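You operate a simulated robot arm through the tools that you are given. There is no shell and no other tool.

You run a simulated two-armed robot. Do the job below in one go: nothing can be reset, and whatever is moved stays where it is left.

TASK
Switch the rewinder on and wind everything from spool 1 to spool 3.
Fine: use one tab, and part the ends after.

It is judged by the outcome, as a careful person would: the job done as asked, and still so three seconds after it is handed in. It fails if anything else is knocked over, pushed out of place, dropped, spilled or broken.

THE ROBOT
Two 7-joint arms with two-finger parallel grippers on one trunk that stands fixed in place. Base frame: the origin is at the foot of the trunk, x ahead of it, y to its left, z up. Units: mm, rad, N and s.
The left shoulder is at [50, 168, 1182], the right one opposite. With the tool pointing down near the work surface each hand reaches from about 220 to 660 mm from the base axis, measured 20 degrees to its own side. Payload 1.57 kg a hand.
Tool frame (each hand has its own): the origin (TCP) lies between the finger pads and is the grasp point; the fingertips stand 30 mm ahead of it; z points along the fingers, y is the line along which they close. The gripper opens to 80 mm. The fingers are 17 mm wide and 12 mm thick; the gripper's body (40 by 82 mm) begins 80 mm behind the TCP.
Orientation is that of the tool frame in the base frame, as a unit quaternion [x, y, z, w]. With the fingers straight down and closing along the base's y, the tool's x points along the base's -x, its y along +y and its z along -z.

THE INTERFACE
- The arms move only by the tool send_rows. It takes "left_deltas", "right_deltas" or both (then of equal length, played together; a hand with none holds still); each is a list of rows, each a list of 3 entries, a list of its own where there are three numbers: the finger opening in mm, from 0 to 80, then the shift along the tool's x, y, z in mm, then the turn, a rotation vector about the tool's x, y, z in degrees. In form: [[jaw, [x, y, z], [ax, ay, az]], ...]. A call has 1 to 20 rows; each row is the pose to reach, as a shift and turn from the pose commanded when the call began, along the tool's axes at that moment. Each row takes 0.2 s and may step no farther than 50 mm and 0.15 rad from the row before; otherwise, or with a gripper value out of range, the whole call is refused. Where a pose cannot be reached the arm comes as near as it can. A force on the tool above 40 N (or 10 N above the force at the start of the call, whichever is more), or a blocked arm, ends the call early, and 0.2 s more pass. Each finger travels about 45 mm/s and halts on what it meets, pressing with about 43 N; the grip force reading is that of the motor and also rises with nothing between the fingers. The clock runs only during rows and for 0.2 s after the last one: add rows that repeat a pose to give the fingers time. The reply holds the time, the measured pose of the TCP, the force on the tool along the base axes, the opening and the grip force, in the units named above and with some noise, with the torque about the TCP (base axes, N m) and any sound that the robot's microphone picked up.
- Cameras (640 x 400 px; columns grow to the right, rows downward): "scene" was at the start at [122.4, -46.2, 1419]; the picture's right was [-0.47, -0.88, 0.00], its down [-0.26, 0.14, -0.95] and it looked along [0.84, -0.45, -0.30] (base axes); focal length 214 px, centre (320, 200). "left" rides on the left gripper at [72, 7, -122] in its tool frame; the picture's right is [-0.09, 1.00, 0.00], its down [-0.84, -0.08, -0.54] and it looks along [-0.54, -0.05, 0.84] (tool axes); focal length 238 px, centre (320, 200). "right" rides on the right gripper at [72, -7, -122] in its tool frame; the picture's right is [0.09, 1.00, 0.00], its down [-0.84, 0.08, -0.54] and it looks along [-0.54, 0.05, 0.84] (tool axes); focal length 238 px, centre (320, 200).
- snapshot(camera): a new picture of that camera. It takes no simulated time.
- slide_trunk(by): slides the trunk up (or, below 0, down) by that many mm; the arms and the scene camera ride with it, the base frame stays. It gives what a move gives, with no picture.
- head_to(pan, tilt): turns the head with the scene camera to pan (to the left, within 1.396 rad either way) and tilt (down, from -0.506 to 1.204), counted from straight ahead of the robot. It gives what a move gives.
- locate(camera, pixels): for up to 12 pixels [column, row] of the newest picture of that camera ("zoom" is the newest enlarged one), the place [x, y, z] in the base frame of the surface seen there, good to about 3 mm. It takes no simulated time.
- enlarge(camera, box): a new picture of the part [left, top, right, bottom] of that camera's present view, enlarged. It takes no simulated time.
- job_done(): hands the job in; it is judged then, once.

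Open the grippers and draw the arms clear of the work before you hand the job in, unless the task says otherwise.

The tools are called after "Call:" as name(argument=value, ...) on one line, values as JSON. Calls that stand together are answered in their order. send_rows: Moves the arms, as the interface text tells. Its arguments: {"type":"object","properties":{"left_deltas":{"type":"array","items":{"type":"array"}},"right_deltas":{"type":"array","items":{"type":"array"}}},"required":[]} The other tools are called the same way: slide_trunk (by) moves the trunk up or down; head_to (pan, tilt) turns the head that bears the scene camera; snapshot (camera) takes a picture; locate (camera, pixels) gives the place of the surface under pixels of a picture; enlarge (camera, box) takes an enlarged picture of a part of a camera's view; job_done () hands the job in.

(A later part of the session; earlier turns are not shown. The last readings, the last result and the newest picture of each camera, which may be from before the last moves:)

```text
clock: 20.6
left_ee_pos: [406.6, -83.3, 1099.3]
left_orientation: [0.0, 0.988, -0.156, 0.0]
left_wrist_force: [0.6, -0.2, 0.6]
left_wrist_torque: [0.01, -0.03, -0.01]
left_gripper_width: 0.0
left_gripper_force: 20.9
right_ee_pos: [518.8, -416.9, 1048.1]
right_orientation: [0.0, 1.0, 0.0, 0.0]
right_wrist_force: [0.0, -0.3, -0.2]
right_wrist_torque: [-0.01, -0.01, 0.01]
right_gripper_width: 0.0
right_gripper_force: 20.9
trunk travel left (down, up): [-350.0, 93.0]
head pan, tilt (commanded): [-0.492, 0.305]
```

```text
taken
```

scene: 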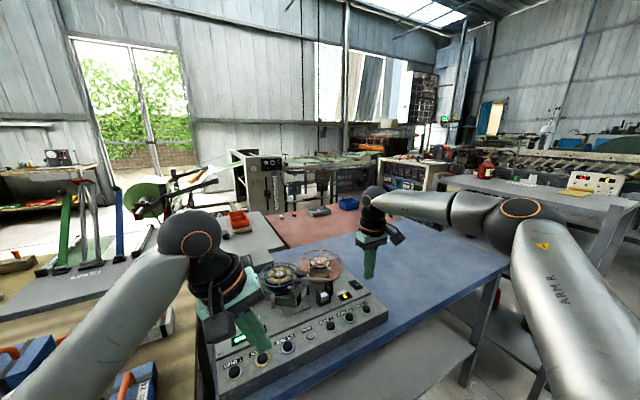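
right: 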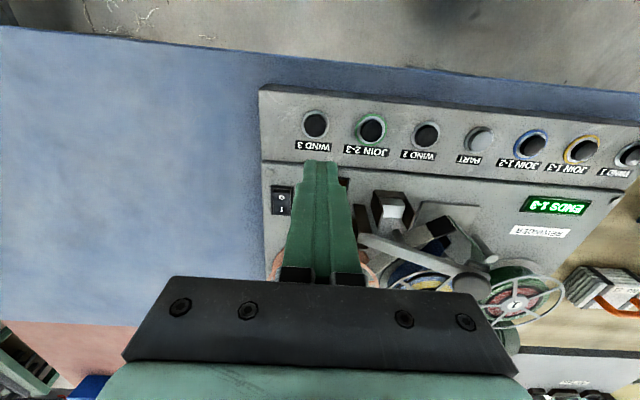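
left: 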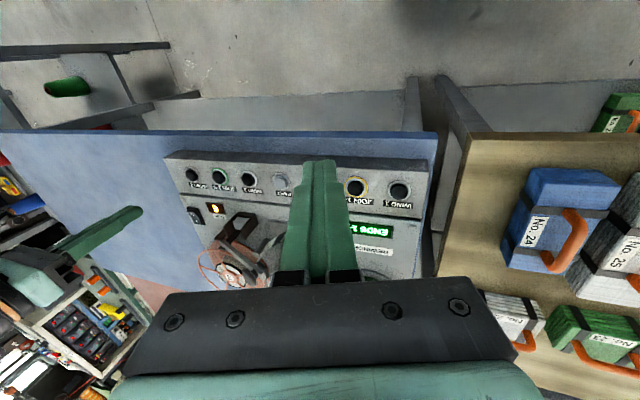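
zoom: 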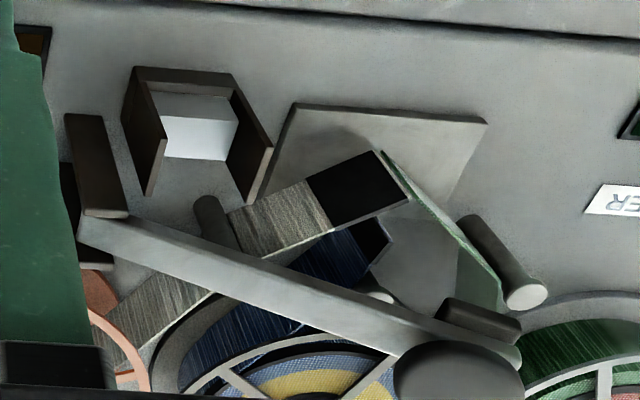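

The lever is hinged near (625, -355, 955) and its knob stands up at about (641, -258, 1016), over the butted ends; the wrist view reads ENDS 1-3. I withdraw the left hand to its parking place and bring the right hand, tilted 35° forward, to where its camera sees the knob well.

Call:
send_rows(left_deltas=[[0, [12, 20, -39], [-2, 0, 0]], [0, [24, 40, -79], [-4, 0, 0]], [0, [36, 60, -118], [-7, 0, 0]], [0, [48, 79, -157], [-9, 0, 0]], [0, [59, 99, -197], [-11, 0, 0]], [0, [71, 119, -236], [-13, 0, 0]], [0, [83, 139, -275], [-16, 0, 0]], [0, [95, 158.8, -314.4], [-18, 0, 0]], [0, [95, 158.8, -314.4], [-18, 0, 0]]], right_deltas=[[0, [0, 0, -15], [0, 0, 0]], [0, [0, 0, -30], [0, -4, 0]], [0, [0, 10, -45], [0, -10, 0]], [0, [0, 35, -60], [0, -16, 0]], [0, [0, 65, -72], [0, -22, 0]], [0, [0, 95, -72], [0, -28, 0]], [0, [0, 120, -72], [0, -34, 0]], [0, [0, 136, -72], [0, -35, 0]], [0, [0, 136, -72], [0, -35, 0]]])

Call:
snapshot(camera="right")

Call:
snapshot(camera="scene")

Call:
enlarge(camera="scene", box=[195, 245, 395, 385])

```text
clock: 22.6
left_ee_pos: [312.5, 166.1, 1348.8]
left_orientation: [0.0, 1.0, -0.002, -0.001]
left_wrist_force: [-0.4, -0.6, 0.2]
left_wrist_torque: [0.05, 0.0, 0.02]
left_gripper_width: 0.2
left_gripper_force: 22.0
right_ee_pos: [520.5, -278.7, 1121.1]
right_orientation: [0.0, 0.954, 0.001, 0.301]
right_wrist_force: [0.4, 0.4, 0.2]
right_wrist_torque: [0.03, 0.0, -0.02]
right_gripper_width: 0.0
right_gripper_force: 21.6
trunk travel left (down, up): [-350.0, 93.0]
head pan, tilt (commanded): [-0.492, 0.305]
```

```text
taken
```

right: 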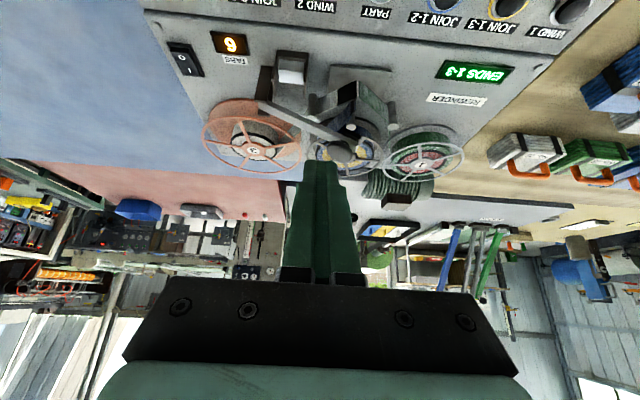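

```text
taken
```

scene: 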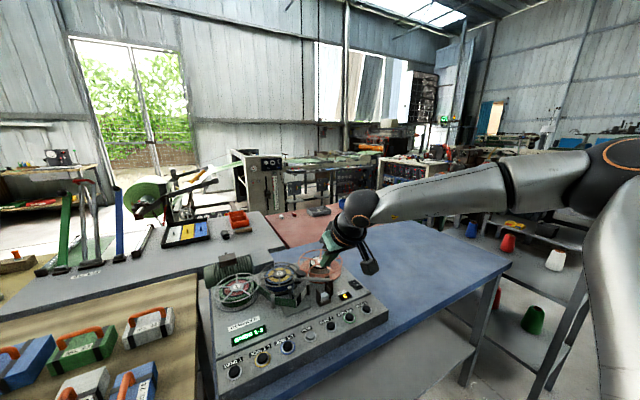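

```text
2.86 times, centred on (295, 315) of scene
```

zoom: 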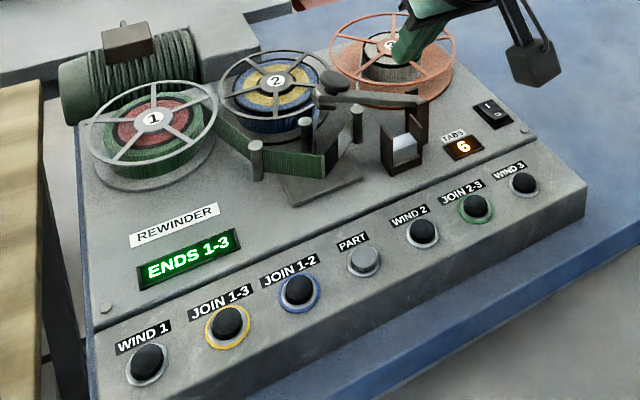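

Left hand is parked, and the display reads ENDS 1-3. I zoom into the wrist view around the lever to find the knob.

Call:
enlarge(camera="right", box=[250, 60, 410, 180])

```text
3.33 times, centred on (330, 120) of right
```

zoom: 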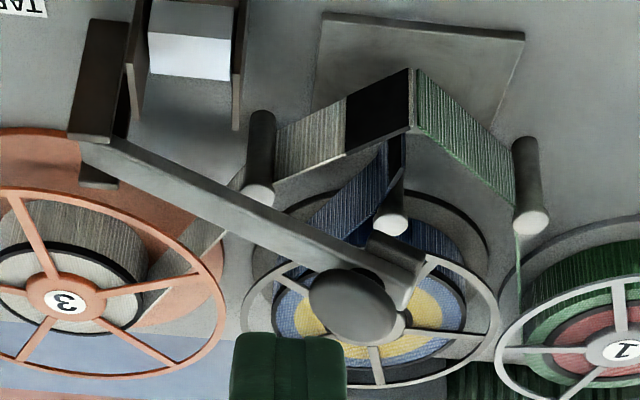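

The knob's top disc is at zoom (352, 303), the arm runs back to the hinge at about (95, 150). I locate these in the zoomed picture.

Call:
locate(camera="zoom", pixels=[[352, 303], [322, 303], [382, 303], [352, 285], [352, 325], [390, 320], [300, 248], [200, 195], [110, 150], [95, 125], [395, 262], [410, 95]])

```text
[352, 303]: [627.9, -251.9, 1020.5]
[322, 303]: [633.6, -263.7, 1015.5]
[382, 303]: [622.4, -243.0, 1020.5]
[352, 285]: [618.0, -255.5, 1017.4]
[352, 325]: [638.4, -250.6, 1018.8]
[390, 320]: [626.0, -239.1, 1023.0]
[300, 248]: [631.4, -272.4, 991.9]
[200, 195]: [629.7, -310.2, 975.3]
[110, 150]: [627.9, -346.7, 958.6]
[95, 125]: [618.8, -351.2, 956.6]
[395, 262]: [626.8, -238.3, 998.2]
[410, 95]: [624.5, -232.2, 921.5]
```

The knob's top is at about (629, -252, 1019) and the arm slopes up about 24° from a hinge near (627, -352, 950). I place the tips' low edge about 15 mm above the knob.

Call:
send_rows(right_deltas=[[0, [-16, 9.6, 34], [0, 0, 0]], [0, [-32, 19, 68], [0, 0, 0]], [0, [-48.1, 28.7, 102.7], [0, 0, 0]], [0, [-48.1, 28.7, 102.7], [0, 0, 0]]])

Call:
snapshot(camera="right")

Call:
enlarge(camera="scene", box=[255, 235, 355, 310])

```text
clock: 23.6
left_ee_pos: [310.8, 166.3, 1350.0]
left_orientation: [0.0, 1.0, -0.001, 0.0]
left_wrist_force: [0.1, -0.4, 0.9]
left_wrist_torque: [-0.01, 0.02, 0.04]
left_gripper_width: 0.1
left_gripper_force: 21.2
right_ee_pos: [620.3, -251.7, 1064.3]
right_orientation: [0.0, 0.953, 0.0, 0.302]
right_wrist_force: [0.0, 0.6, -1.1]
right_wrist_torque: [-0.02, -0.02, 0.01]
right_gripper_width: 0.0
right_gripper_force: 21.1
trunk travel left (down, up): [-350.0, 93.0]
head pan, tilt (commanded): [-0.492, 0.305]
```

```text
taken
```

right: 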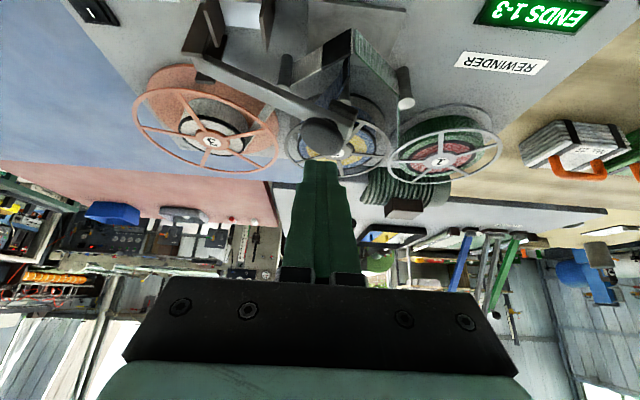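

```text
5.33 times, centred on (305, 272) of scene
```

zoom: 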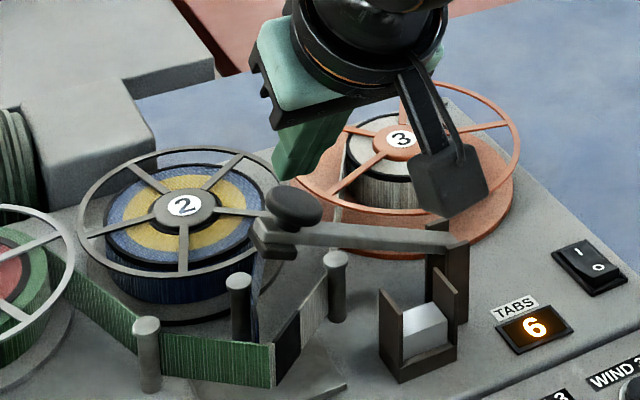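

The tips at pixel (325, 160) stand just behind and above the knob at (321, 133). I check the knob's position once more from this close view before pressing.

Call:
locate(camera="right", pixels=[[321, 133], [321, 122], [321, 145], [310, 133], [333, 133], [260, 90], [348, 127]])

Call:
enlarge(camera="right", box=[240, 60, 400, 180])

```text
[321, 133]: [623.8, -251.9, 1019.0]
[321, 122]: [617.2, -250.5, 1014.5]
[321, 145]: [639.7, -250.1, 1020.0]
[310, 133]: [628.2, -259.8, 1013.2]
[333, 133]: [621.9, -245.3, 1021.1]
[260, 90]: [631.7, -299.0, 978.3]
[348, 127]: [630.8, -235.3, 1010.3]
```

```text
3.33 times, centred on (320, 120) of right
```

zoom: 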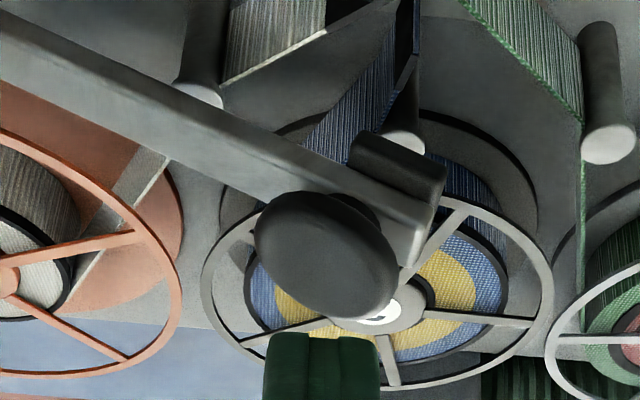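

The knob centre is confirmed at about (628, -251, 1018). I press it down along the lever's arc (shifting toward +y as it drops), stopping near horizontal to check.

Call:
send_rows(right_deltas=[[0, [4.6, 0, 6.6], [0, 0, 0]], [0, [9.2, 3, 13.1], [0, 0, 0]], [0, [13.8, 6, 19.7], [0, 0, 0]], [0, [19.5, 10, 27.8], [0, 0, 0]], [0, [24.7, 14, 35.2], [0, 0, 0]], [0, [30.4, 17, 43.4], [0, 0, 0]], [0, [34.2, 18.5, 48.7], [0, 0, 0]], [0, [36.7, 19.3, 52.4], [0, 0, 0]]])

Call:
snapshot(camera="right")

Call:
enlarge(camera="scene", box=[255, 235, 355, 310])

Call:
enlarge(camera="scene", box=[195, 245, 395, 385])

```text
clock: 25.4
left_ee_pos: [310.5, 166.2, 1350.4]
left_orientation: [0.001, 1.0, -0.001, 0.001]
left_wrist_force: [-0.6, -0.6, 0.2]
left_wrist_torque: [-0.01, 0.04, 0.02]
left_gripper_width: 0.1
left_gripper_force: 21.3
right_ee_pos: [621.4, -232.1, 1000.7]
right_orientation: [0.0, 0.953, 0.0, 0.303]
right_wrist_force: [-1.8, -1.6, 5.3]
right_wrist_torque: [-0.07, -0.05, 0.05]
right_gripper_width: 0.2
right_gripper_force: 21.6
trunk travel left (down, up): [-350.0, 93.0]
head pan, tilt (commanded): [-0.492, 0.305]
```

```text
taken
```

right: 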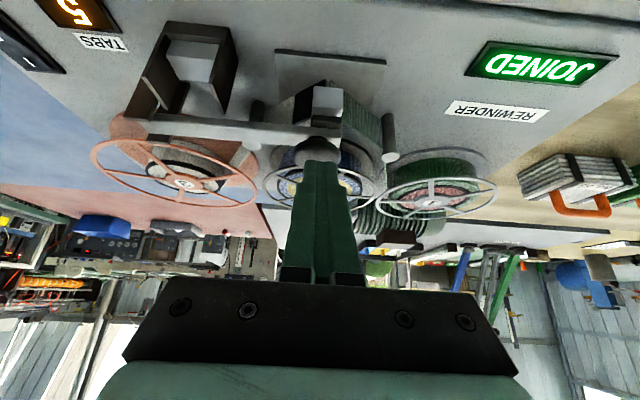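

```text
5.33 times, centred on (305, 272) of scene
```

zoom: 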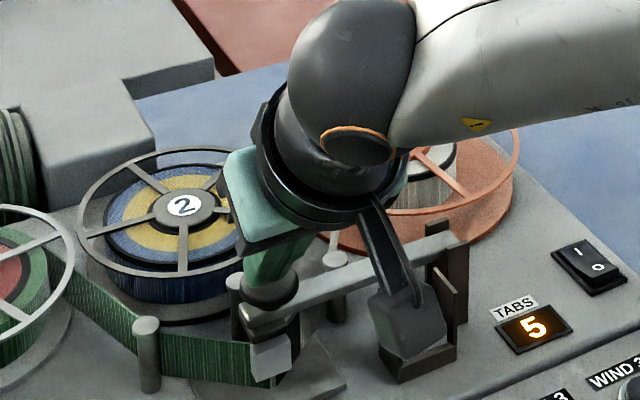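

```text
2.86 times, centred on (295, 315) of scene
```

zoom: 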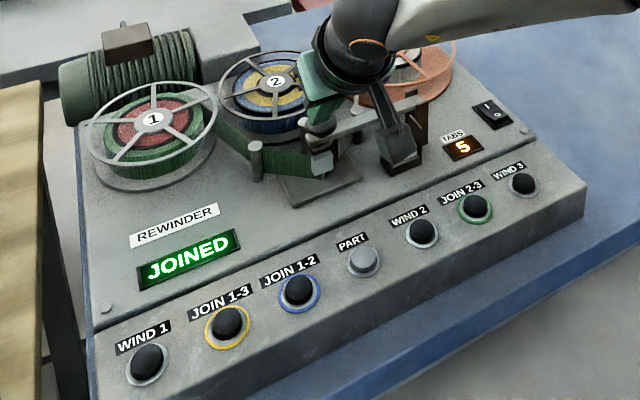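

The display reads JOINED and TABS dropped to 5: one tab used. I let the lever rise back along the same arc and then go clear above it.

Call:
send_rows(right_deltas=[[0, [-6.3, -2.3, -9], [0, 0, 0]], [0, [-12, -5.3, -17.2], [0, 0, 0]], [0, [-17.2, -9.3, -24.6], [0, 0, 0]], [0, [-22.9, -13.3, -32.7], [0, 0, 0]], [0, [-27.5, -16.3, -39.3], [0, 0, 0]], [0, [-36.7, -19.3, -52.4], [0, 0, 0]], [0, [-60, -19.3, -85], [0, 0, 0]], [0, [-60, -19.3, -85], [0, 0, 0]]])

Call:
snapshot(camera="right")

Call:
enlarge(camera="scene", box=[195, 245, 395, 385])

Call:
enlarge(camera="scene", box=[255, 245, 345, 320])

```text
clock: 27.2
left_ee_pos: [312.3, 166.1, 1350.0]
left_orientation: [0.0, 1.0, 0.0, 0.0]
left_wrist_force: [0.4, -0.6, 0.2]
left_wrist_torque: [-0.02, -0.02, -0.01]
left_gripper_width: 0.0
left_gripper_force: 21.6
right_ee_pos: [621.1, -250.9, 1103.4]
right_orientation: [0.0, 0.954, 0.0, 0.301]
right_wrist_force: [0.9, -0.2, 0.4]
right_wrist_torque: [0.02, 0.01, -0.01]
right_gripper_width: 0.0
right_gripper_force: 20.8
trunk travel left (down, up): [-350.0, 93.0]
head pan, tilt (commanded): [-0.492, 0.305]
```

```text
taken
```

right: 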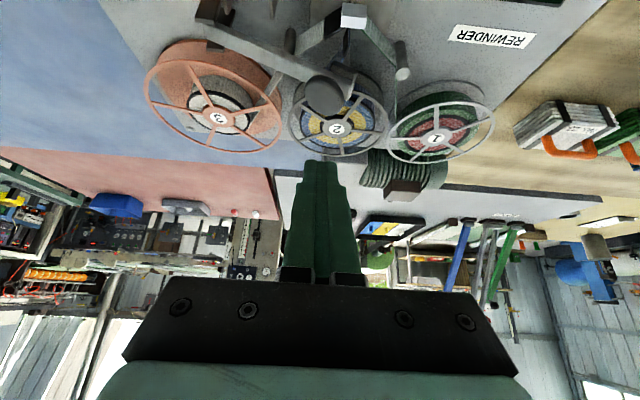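

```text
2.86 times, centred on (295, 315) of scene
```

zoom: 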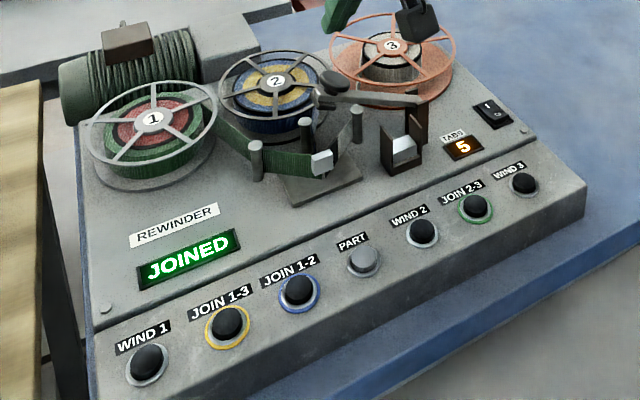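

```text
5.33 times, centred on (300, 282) of scene
```

zoom: 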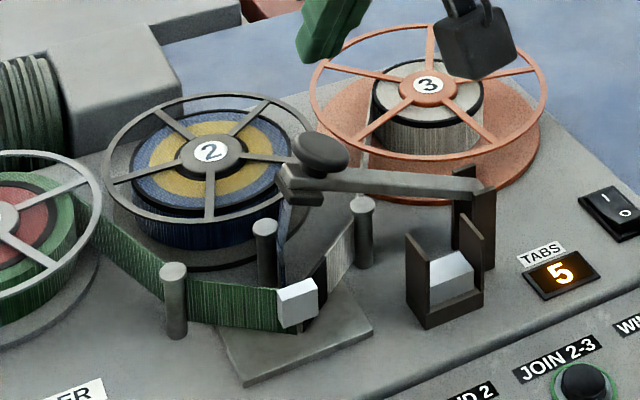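

The white tab holds green tape 1 to tape 3, and the lever has returned. Now I bring the right hand upright to above WIND 3 at (519, -417).

Call:
send_rows(right_deltas=[[0, [20.5, -30, -14.4], [0, 7, 0]], [0, [41, -65, -28.7], [0, 14, 0]], [0, [61.4, -100, -43], [0, 21, 0]], [0, [82.3, -135, -39.4], [0, 28, 0]], [0, [106.5, -166, -25.8], [0, 35, 0]], [0, [126.5, -166, 2.9], [0, 35, 0]], [0, [126.5, -166, 2.9], [0, 35, 0]]])

Call:
snapshot(camera="right")

```text
clock: 28.8
left_ee_pos: [311.9, 165.5, 1349.1]
left_orientation: [0.0, 1.0, 0.0, -0.001]
left_wrist_force: [0.2, -0.4, 0.0]
left_wrist_torque: [0.04, -0.01, 0.0]
left_gripper_width: 0.0
left_gripper_force: 21.9
right_ee_pos: [518.0, -416.6, 1030.5]
right_orientation: [0.0, 1.0, 0.0, 0.0]
right_wrist_force: [0.0, -0.4, -0.2]
right_wrist_torque: [0.02, -0.02, -0.01]
right_gripper_width: 0.0
right_gripper_force: 21.0
trunk travel left (down, up): [-350.0, 93.0]
head pan, tilt (commanded): [-0.492, 0.305]
```

```text
taken
```

right: 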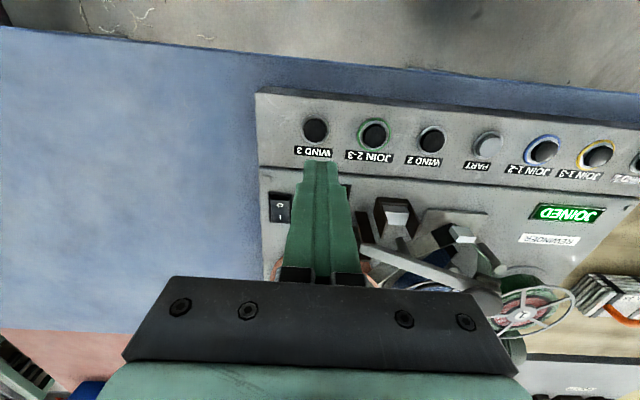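

The hand is upright over WIND 3, whose cap shows at pixel (315, 130). I check its position from here before pressing.

Call:
locate(camera="right", pixels=[[315, 130], [307, 130], [323, 130], [315, 122], [315, 138], [487, 145]])

```text
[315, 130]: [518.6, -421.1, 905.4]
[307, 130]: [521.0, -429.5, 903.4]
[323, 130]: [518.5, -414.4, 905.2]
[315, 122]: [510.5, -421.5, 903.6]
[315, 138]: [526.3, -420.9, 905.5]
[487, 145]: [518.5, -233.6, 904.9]
```

The cap centre averages about (518.5, -419, 905). I descend onto WIND 3 with the closed tips and hold it briefly to see whether it winds only while held.

Call:
send_rows(right_deltas=[[0, [0, -2, 45], [0, 0, 0]], [0, [0, -2, 85], [0, 0, 0]], [0, [0, -2, 93], [0, 0, 0]], [0, [0, -2, 97], [0, 0, 0]], [0, [0, -2, 100], [0, 0, 0]], [0, [0, -2, 102], [0, 0, 0]]])

Call:
enlarge(camera="scene", box=[195, 245, 395, 385])

Call:
snapshot(camera="right")

```text
clock: 30.2
left_ee_pos: [311.3, 165.6, 1350.3]
left_orientation: [0.001, 1.0, 0.0, -0.001]
left_wrist_force: [0.5, 0.2, 0.6]
left_wrist_torque: [-0.01, -0.04, 0.01]
left_gripper_width: 0.1
left_gripper_force: 21.5
right_ee_pos: [516.7, -416.0, 929.7]
right_orientation: [0.001, 1.0, -0.001, 0.003]
right_wrist_force: [3.1, -0.8, 5.5]
right_wrist_torque: [-0.06, -0.12, 0.02]
right_gripper_width: 0.0
right_gripper_force: 21.3
trunk travel left (down, up): [-350.0, 93.0]
head pan, tilt (commanded): [-0.492, 0.305]
heard: click
```

```text
2.86 times, centred on (295, 315) of scene
```

zoom: 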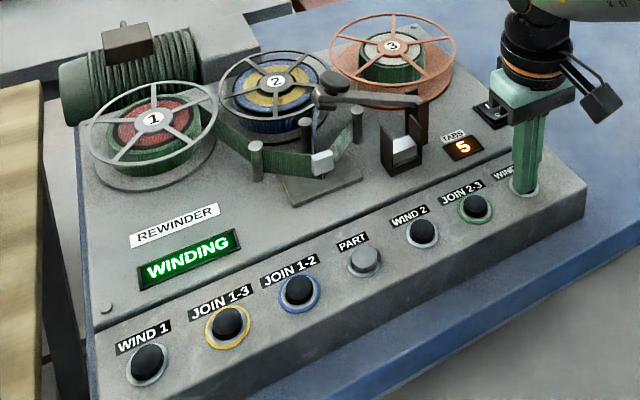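

```text
taken
```

right: 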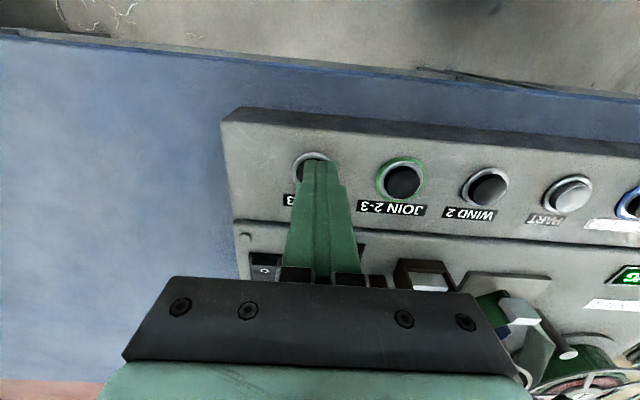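

The display reads WINDING and green is already showing on spool 3. I keep the button held for another second and watch how fast it goes.

Call:
send_rows(right_deltas=[[0, [0, 0, 0], [0, 0, 0]], [0, [0, 0, 0], [0, 0, 0]], [0, [0, 0, 0], [0, 0, 0]], [0, [0, 0, 0], [0, 0, 0]]])

Call:
enlarge(camera="scene", box=[195, 245, 395, 385])

Call:
enlarge(camera="scene", box=[205, 245, 345, 325])

```text
clock: 31.2
left_ee_pos: [310.1, 166.4, 1350.3]
left_orientation: [0.0, 1.0, 0.0, 0.0]
left_wrist_force: [-0.6, -0.1, -0.1]
left_wrist_torque: [0.02, 0.0, 0.02]
left_gripper_width: 0.2
left_gripper_force: 21.6
right_ee_pos: [515.2, -415.3, 930.8]
right_orientation: [0.0, 1.0, -0.001, 0.002]
right_wrist_force: [5.7, -0.2, 8.5]
right_wrist_torque: [-0.02, -0.16, -0.01]
right_gripper_width: 0.1
right_gripper_force: 20.9
trunk travel left (down, up): [-350.0, 93.0]
head pan, tilt (commanded): [-0.492, 0.305]
```

```text
2.86 times, centred on (295, 315) of scene
```

zoom: 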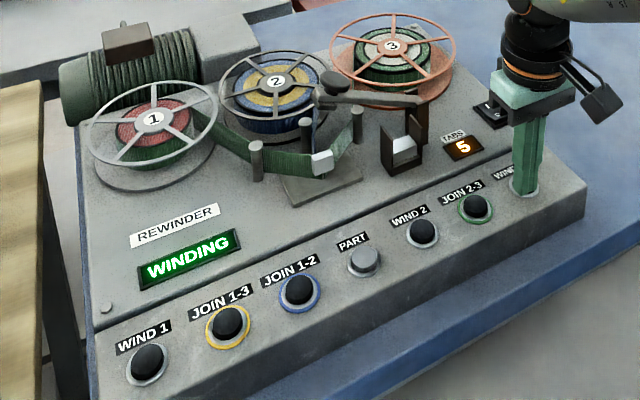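

```text
4.57 times, centred on (275, 285) of scene
```

zoom: 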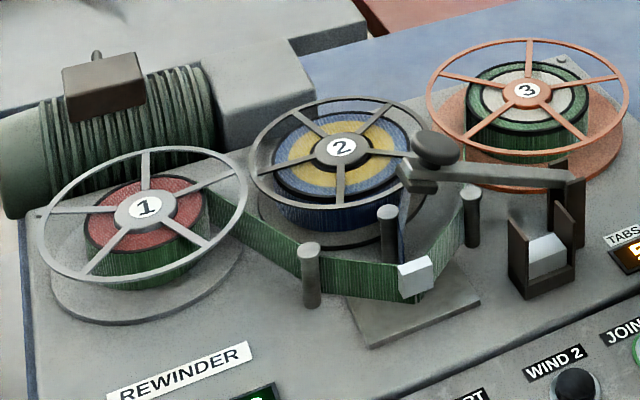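

Spool 1's green is nearly gone with red coming next, and spool 3 is filling; force on the button is about 8 N. I hold on for about half a second more and look again.

Call:
send_rows(right_deltas=[[0, [0, 0, 0], [0, 0, 0]], [0, [0, 0, 0], [0, 0, 0]]])

Call:
enlarge(camera="scene", box=[195, 245, 395, 385])

Call:
enlarge(camera="scene", box=[205, 245, 345, 325])

```text
clock: 31.8
left_ee_pos: [310.0, 166.2, 1349.7]
left_orientation: [-0.001, 1.0, 0.001, -0.001]
left_wrist_force: [-0.4, -0.6, -0.5]
left_wrist_torque: [-0.01, 0.02, 0.0]
left_gripper_width: 0.0
left_gripper_force: 21.5
right_ee_pos: [516.2, -416.2, 929.6]
right_orientation: [0.001, 1.0, -0.001, 0.0]
right_wrist_force: [4.0, -0.8, 9.9]
right_wrist_torque: [-0.01, -0.14, 0.02]
right_gripper_width: 0.1
right_gripper_force: 21.8
trunk travel left (down, up): [-350.0, 93.0]
head pan, tilt (commanded): [-0.492, 0.305]
```

```text
2.86 times, centred on (295, 315) of scene
```

zoom: 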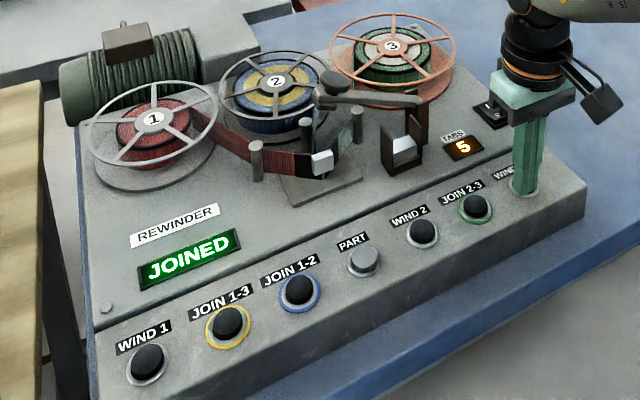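

```text
4.57 times, centred on (275, 285) of scene
```

zoom: 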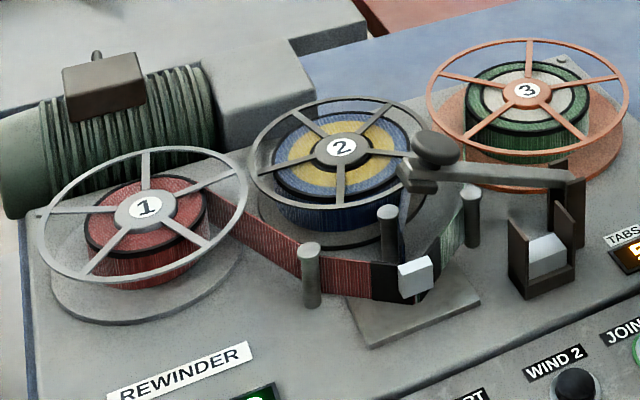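

The winding stopped by itself: the display is back to JOINED, red tape from spool 1 now reaches the block with a black section at the tab. I zoom in closely on the block and on spools 1 and 3 to understand what is left.

Call:
enlarge(camera="scene", box=[265, 285, 315, 316])

Call:
enlarge(camera="scene", box=[210, 270, 264, 312])

Call:
enlarge(camera="scene", box=[295, 245, 350, 285])

Call:
enlarge(camera="scene", box=[255, 258, 315, 302])

```text
12.80 times, centred on (290, 300) of scene
```

zoom: 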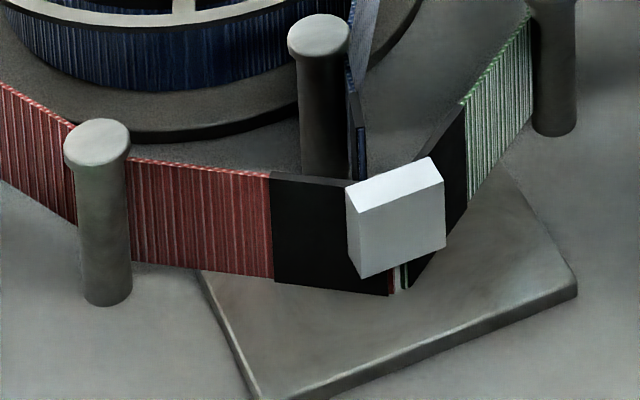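

```text
9.52 times, centred on (237, 291) of scene
```

zoom: 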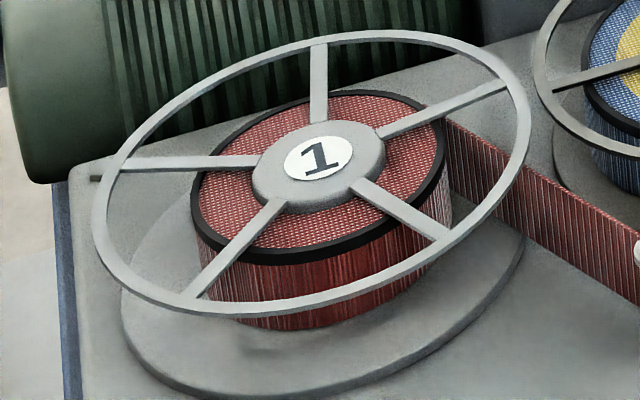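

```text
10.00 times, centred on (322, 265) of scene
```

zoom: 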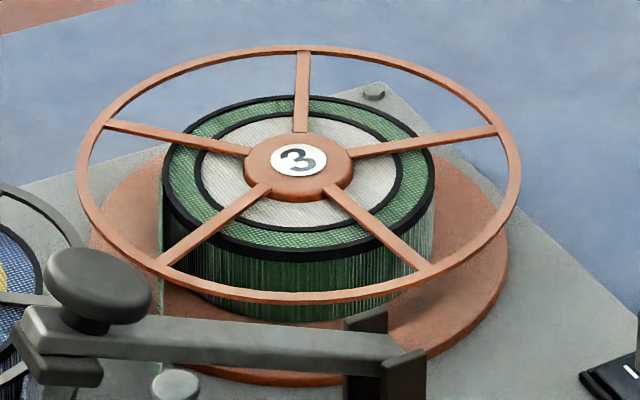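

```text
9.09 times, centred on (285, 280) of scene
```

zoom: 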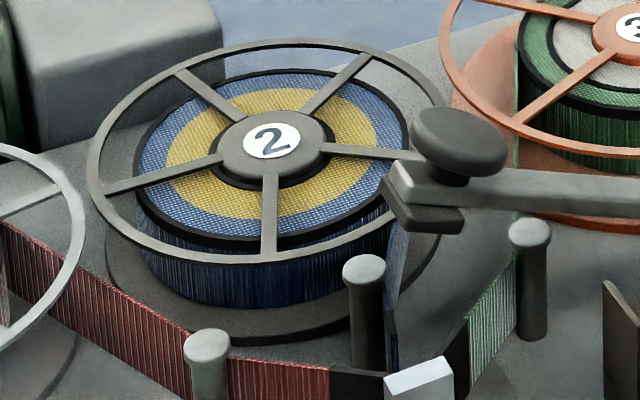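

Both tape ends carry black pieces at the tab now (red|black, tab, black|green); spool 1 still holds a red length, so the machine stops at each inner joint and not everything is wound yet. I release the button first by lifting 15 mm and re-check the state.

Call:
send_rows(right_deltas=[[0, [0, 0, -5], [0, 0, 0]], [0, [0, 0, -15], [0, 0, 0]], [0, [0, 0, -20], [0, 0, 0]], [0, [0, 0, -20], [0, 0, 0]]])

Call:
enlarge(camera="scene", box=[195, 245, 395, 385])

Call:
snapshot(camera="right")

```text
clock: 32.8
left_ee_pos: [311.3, 165.0, 1349.5]
left_orientation: [0.0, 1.0, 0.0, 0.001]
left_wrist_force: [0.5, 0.0, -0.7]
left_wrist_torque: [-0.01, 0.01, 0.03]
left_gripper_width: 0.0
left_gripper_force: 21.0
right_ee_pos: [516.5, -419.4, 946.8]
right_orientation: [0.001, 1.0, 0.0, -0.001]
right_wrist_force: [0.7, 0.2, 0.2]
right_wrist_torque: [-0.02, -0.03, -0.02]
right_gripper_width: 0.1
right_gripper_force: 21.2
trunk travel left (down, up): [-350.0, 93.0]
head pan, tilt (commanded): [-0.492, 0.305]
```

```text
2.86 times, centred on (295, 315) of scene
```

zoom: 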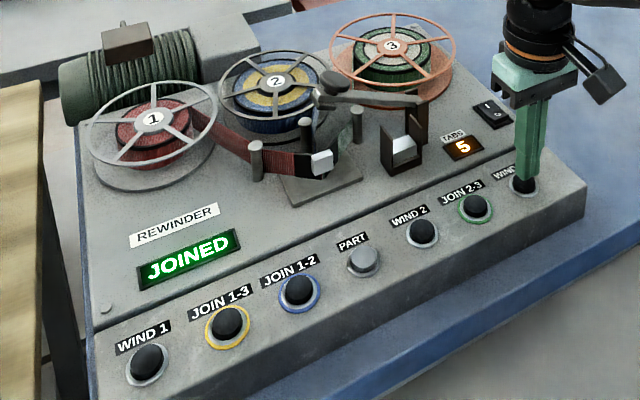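

```text
taken
```

right: 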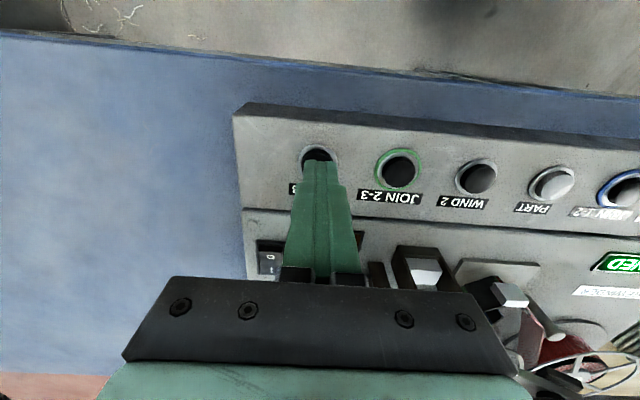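

Still JOINED with the red length on spool 1. Before pressing again I zoom on spool 2's and spool 1's hubs to tell whether the inner lengths are ordinary strips (each with one black end) or fixed leaders.

Call:
enlarge(camera="scene", box=[264, 262, 304, 290])

Call:
enlarge(camera="scene", box=[220, 275, 256, 305])

Call:
enlarge(camera="scene", box=[285, 280, 321, 310])

```text
14.29 times, centred on (284, 276) of scene
```

zoom: 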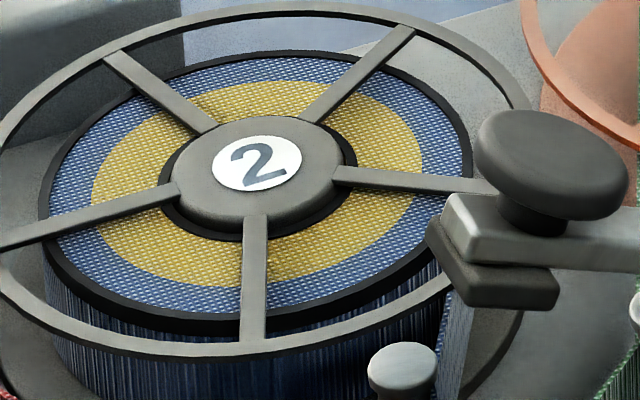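

```text
13.33 times, centred on (238, 290) of scene
```

zoom: 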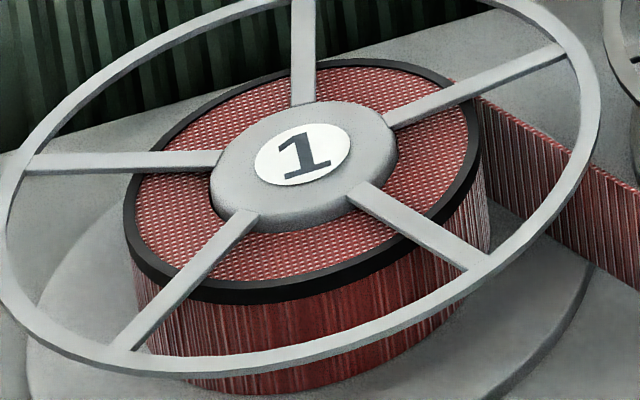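

```text
13.33 times, centred on (303, 295) of scene
```

zoom: 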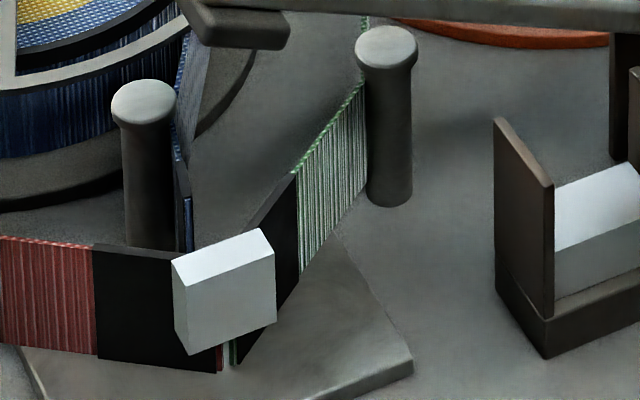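

Spool 2's yellow has its black end at the hub while red's is outermost, so these are ordinary strips and the red one also belongs to "everything". I press WIND 3 again and hold it briefly.

Call:
send_rows(right_deltas=[[0, [-1, 0, 8], [0, 0, 0]], [0, [-1, 0, 14], [0, 0, 0]], [0, [-1, 0, 18], [0, 0, 0]], [0, [-1, 0, 20], [0, 0, 0]]])

Call:
enlarge(camera="scene", box=[195, 245, 395, 385])

Call:
enlarge(camera="scene", box=[205, 245, 345, 325])

```text
clock: 33.8
left_ee_pos: [310.5, 165.1, 1349.8]
left_orientation: [0.001, 1.0, 0.0, 0.0]
left_wrist_force: [0.1, 0.0, 0.6]
left_wrist_torque: [0.01, 0.0, -0.01]
left_gripper_width: 0.0
left_gripper_force: 21.4
right_ee_pos: [515.9, -417.2, 928.9]
right_orientation: [0.001, 1.0, -0.001, 0.004]
right_wrist_force: [2.2, -2.3, 6.8]
right_wrist_torque: [-0.07, -0.06, 0.0]
right_gripper_width: 0.0
right_gripper_force: 20.9
right hand out of reach, approached as far as the arm can: row 3, 4
trunk travel left (down, up): [-350.0, 93.0]
head pan, tilt (commanded): [-0.492, 0.305]
heard: click
```

```text
2.86 times, centred on (295, 315) of scene
```

zoom: 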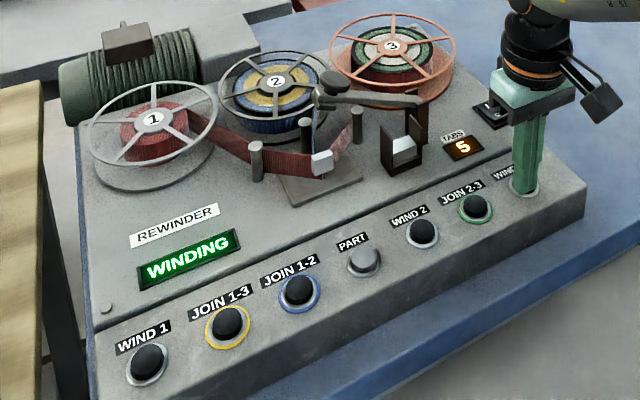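

```text
4.57 times, centred on (275, 285) of scene
```

zoom: 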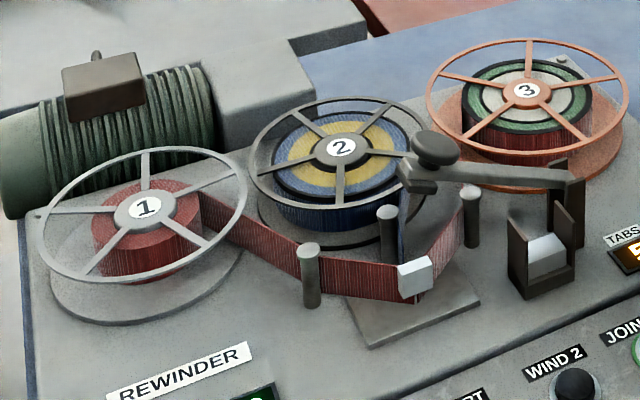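

Red is now winding onto spool 3 (display WINDING). I keep holding the button.

Call:
send_rows(right_deltas=[[0, [0, 0, 0], [0, 0, 0]], [0, [0, 0, 0], [0, 0, 0]], [0, [0, 0, 0], [0, 0, 0]]])

Call:
enlarge(camera="scene", box=[195, 245, 395, 385])

Call:
enlarge(camera="scene", box=[205, 245, 345, 325])

```text
clock: 34.6
left_ee_pos: [309.8, 165.7, 1349.5]
left_orientation: [0.0, 1.0, 0.0, 0.0]
left_wrist_force: [0.2, -0.5, 0.3]
left_wrist_torque: [0.03, -0.01, -0.03]
left_gripper_width: 0.0
left_gripper_force: 21.1
right_ee_pos: [516.0, -416.0, 928.6]
right_orientation: [0.001, 1.0, 0.0, 0.001]
right_wrist_force: [4.4, -2.6, 8.6]
right_wrist_torque: [-0.08, -0.14, 0.01]
right_gripper_width: 0.0
right_gripper_force: 21.2
trunk travel left (down, up): [-350.0, 93.0]
head pan, tilt (commanded): [-0.492, 0.305]
```

```text
2.86 times, centred on (295, 315) of scene
```

zoom: 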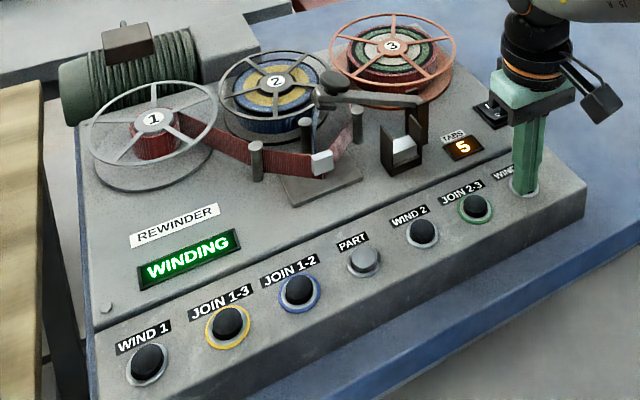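

```text
4.57 times, centred on (275, 285) of scene
```

zoom: 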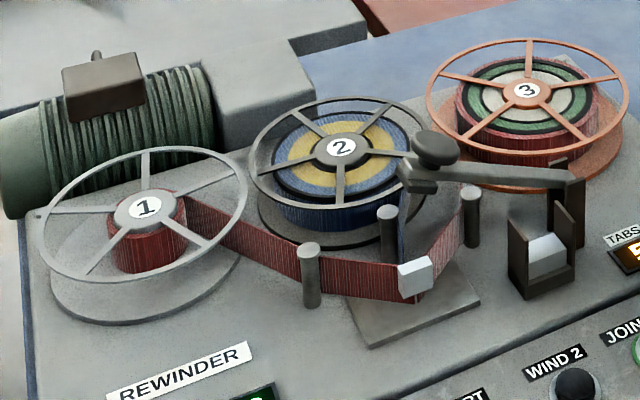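

Red on spool 1 is nearly down to the hub. I hold for two more short rows and look.

Call:
send_rows(right_deltas=[[0, [0, 0, 0], [0, 0, 0]], [0, [0, 0, 0], [0, 0, 0]]])

Call:
enlarge(camera="scene", box=[195, 245, 395, 385])

Call:
enlarge(camera="scene", box=[205, 245, 345, 325])

```text
clock: 35.2
left_ee_pos: [310.4, 166.9, 1349.4]
left_orientation: [0.001, 1.0, 0.0, -0.001]
left_wrist_force: [0.7, 0.9, 0.1]
left_wrist_torque: [0.0, -0.01, 0.01]
left_gripper_width: 0.0
left_gripper_force: 21.7
right_ee_pos: [515.9, -417.6, 928.6]
right_orientation: [0.001, 1.0, -0.001, 0.001]
right_wrist_force: [3.5, -2.2, 9.8]
right_wrist_torque: [-0.06, -0.11, 0.01]
right_gripper_width: 0.3
right_gripper_force: 21.1
trunk travel left (down, up): [-350.0, 93.0]
head pan, tilt (commanded): [-0.492, 0.305]
```

```text
2.86 times, centred on (295, 315) of scene
```

zoom: 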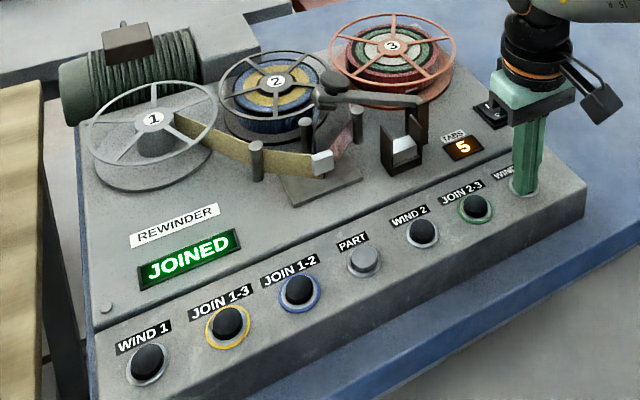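

```text
4.57 times, centred on (275, 285) of scene
```

zoom: 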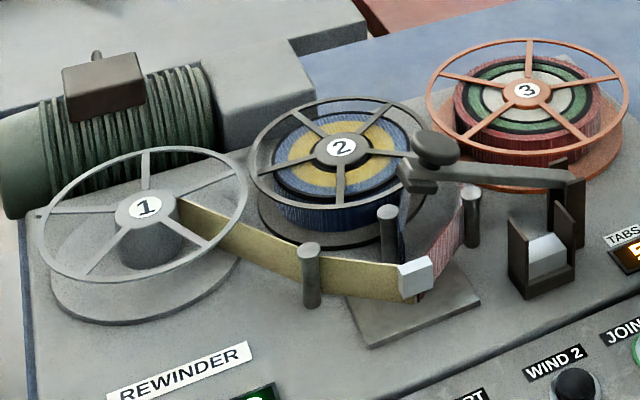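

Spool 1 is bare (only its tan leader now runs to the block), red is all on spool 3 and the display says JOINED with TABS 5. I release WIND 3, lift, and move the right hand to above PART at (518, -231).

Call:
send_rows(right_deltas=[[0, [0, 0, -10], [0, 0, 0]], [0, [0, 0, -40], [0, 0, 0]], [0, [0, 5, -75], [0, 0, 0]], [0, [-1, 45, -80], [0, 0, 0]], [0, [-2, 90, -80], [0, 0, 0]], [0, [-3, 135, -80], [0, 0, 0]], [0, [-3, 170, -80], [0, 0, 0]], [0, [-3, 186, -80], [0, 0, 0]], [0, [-3, 186, -80], [0, 0, 0]]])

Call:
snapshot(camera="right")

Call:
enlarge(camera="scene", box=[195, 245, 395, 385])

```text
clock: 37.2
left_ee_pos: [312.0, 165.2, 1350.2]
left_orientation: [0.0, 1.0, 0.0, 0.0]
left_wrist_force: [0.2, 0.1, -0.2]
left_wrist_torque: [-0.01, 0.0, 0.01]
left_gripper_width: 0.2
left_gripper_force: 21.5
right_ee_pos: [519.5, -230.7, 1006.9]
right_orientation: [-0.001, 1.0, 0.0, 0.001]
right_wrist_force: [-0.2, -0.1, 0.6]
right_wrist_torque: [0.01, -0.02, 0.04]
right_gripper_width: 0.0
right_gripper_force: 20.8
trunk travel left (down, up): [-350.0, 93.0]
head pan, tilt (commanded): [-0.492, 0.305]
```

```text
taken
```

right: 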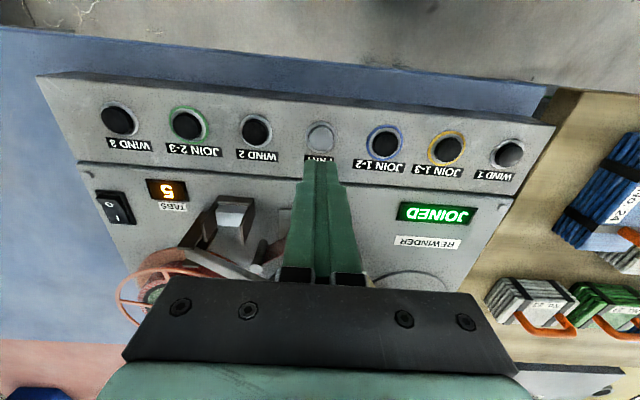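

```text
2.86 times, centred on (295, 315) of scene
```

zoom: 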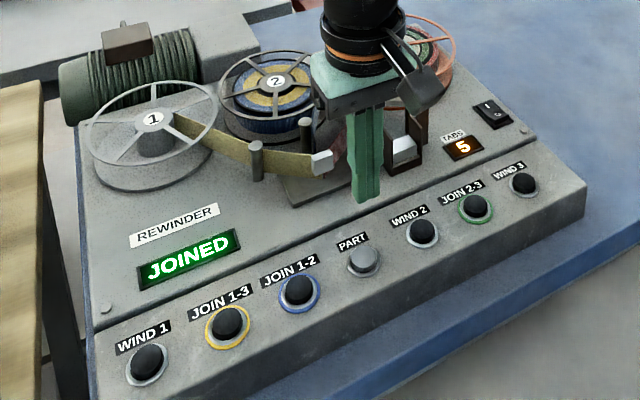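

The hand is above PART, whose cap shows at pixel (320, 135). I check its position once more.

Call:
locate(camera="right", pixels=[[320, 135], [313, 135], [328, 135], [320, 127], [320, 143]])

```text
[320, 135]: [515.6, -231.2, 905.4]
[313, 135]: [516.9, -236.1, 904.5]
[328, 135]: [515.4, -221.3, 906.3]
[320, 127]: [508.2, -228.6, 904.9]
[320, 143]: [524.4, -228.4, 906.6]
```

PART's cap centre is at about (516.5, -230, 905), right under the tips. I press it down in small steps.

Call:
send_rows(right_deltas=[[0, [1.5, 0.5, 35], [0, 0, 0]], [0, [1.5, 0.5, 65], [0, 0, 0]], [0, [1.5, 0.5, 71], [0, 0, 0]], [0, [1.5, 0.5, 75], [0, 0, 0]], [0, [1.5, 0.5, 78], [0, 0, 0]]])

Call:
enlarge(camera="scene", box=[195, 245, 395, 385])

Call:
snapshot(camera="right")

```text
clock: 38.4
left_ee_pos: [311.1, 166.2, 1349.4]
left_orientation: [-0.001, 1.0, 0.0, 0.0]
left_wrist_force: [-0.6, -0.8, -0.3]
left_wrist_torque: [-0.03, 0.01, -0.01]
left_gripper_width: 0.3
left_gripper_force: 21.7
right_ee_pos: [505.0, -237.8, 940.3]
right_orientation: [0.001, 1.0, 0.0, 0.001]
right_wrist_force: [0.2, -0.1, -0.9]
right_wrist_torque: [-0.01, 0.01, -0.01]
right_gripper_width: 0.1
right_gripper_force: 21.8
right hand out of reach, approached as far as the arm can: row 2, 3, 4, 5
trunk travel left (down, up): [-350.0, 93.0]
head pan, tilt (commanded): [-0.492, 0.305]
```

```text
2.86 times, centred on (295, 315) of scene
```

zoom: 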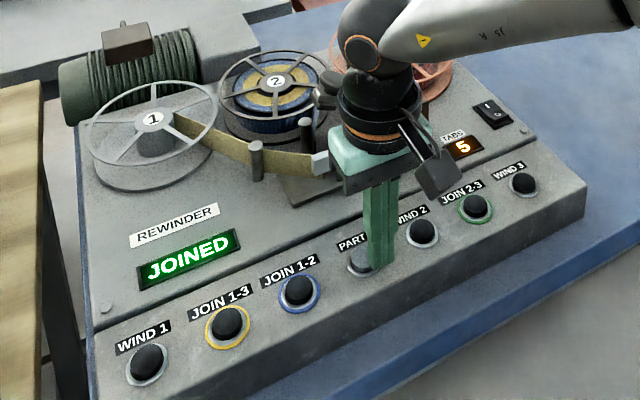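

```text
taken
```

right: 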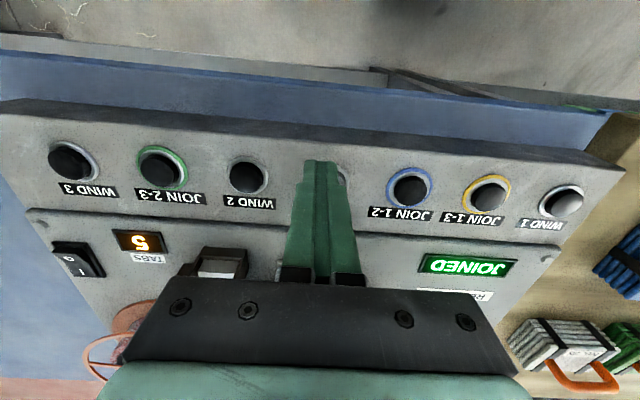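

The right hand could not get low enough upright here (stopped at (505, -238, 940), no press, still JOINED). I lift 50 mm, lean the fingers forward 20° to give the arm more room, and re-centre.

Call:
send_rows(right_deltas=[[0, [0, 0, -25], [0, 0, 0]], [0, [-4, 4, -50], [0, -7, 0]], [0, [-9, 8, -50], [0, -14, 0]], [0, [-9, 8, -50], [0, -20, 0]], [0, [-9, 8, -50], [0, -20, 0]]])

Call:
snapshot(camera="right")

```text
clock: 39.6
left_ee_pos: [311.5, 166.6, 1349.2]
left_orientation: [0.0, 1.0, 0.0, 0.0]
left_wrist_force: [0.3, -0.5, -0.2]
left_wrist_torque: [0.02, -0.02, 0.02]
left_gripper_width: 0.0
left_gripper_force: 20.9
right_ee_pos: [514.6, -230.4, 989.8]
right_orientation: [0.0, 0.985, 0.001, 0.174]
right_wrist_force: [0.1, 0.6, -0.7]
right_wrist_torque: [0.0, -0.01, 0.05]
right_gripper_width: 0.1
right_gripper_force: 21.4
trunk travel left (down, up): [-350.0, 93.0]
head pan, tilt (commanded): [-0.492, 0.305]
```

```text
taken
```

right: 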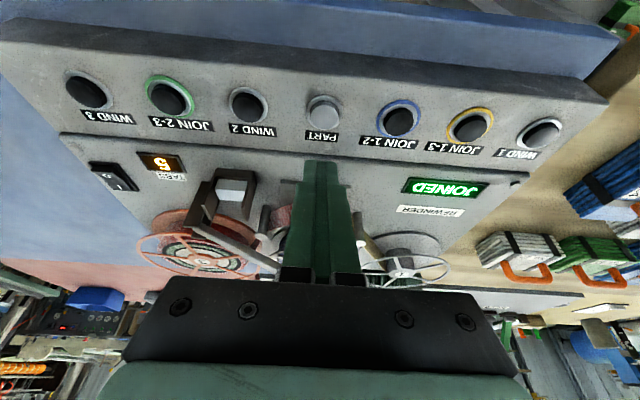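

The hand is at (515, -230, 990) leaning 20° with its low edge over PART. I go down 46 mm first to see whether this lean reaches.

Call:
send_rows(right_deltas=[[0, [6.8, 0, 18.8], [0, 0, 0]], [0, [13.7, 0, 37.6], [0, 0, 0]], [0, [15.7, 0, 43.2], [0, 0, 0]]])

Call:
snapshot(camera="right")

```text
clock: 40.4
left_ee_pos: [311.3, 166.4, 1349.9]
left_orientation: [0.0, 1.0, 0.0, -0.001]
left_wrist_force: [-0.8, 0.5, -0.1]
left_wrist_torque: [0.03, 0.0, 0.03]
left_gripper_width: 0.0
left_gripper_force: 21.4
right_ee_pos: [512.7, -231.1, 943.4]
right_orientation: [0.0, 0.985, 0.0, 0.173]
right_wrist_force: [-0.3, -0.1, -0.5]
right_wrist_torque: [0.03, 0.01, -0.01]
right_gripper_width: 0.0
right_gripper_force: 21.6
trunk travel left (down, up): [-350.0, 93.0]
head pan, tilt (commanded): [-0.492, 0.305]
```

```text
taken
```

right: 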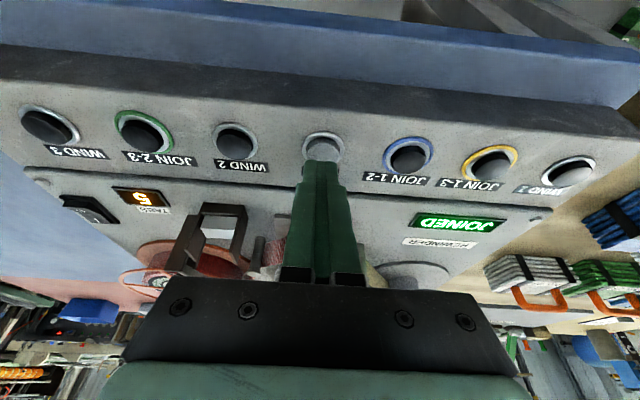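

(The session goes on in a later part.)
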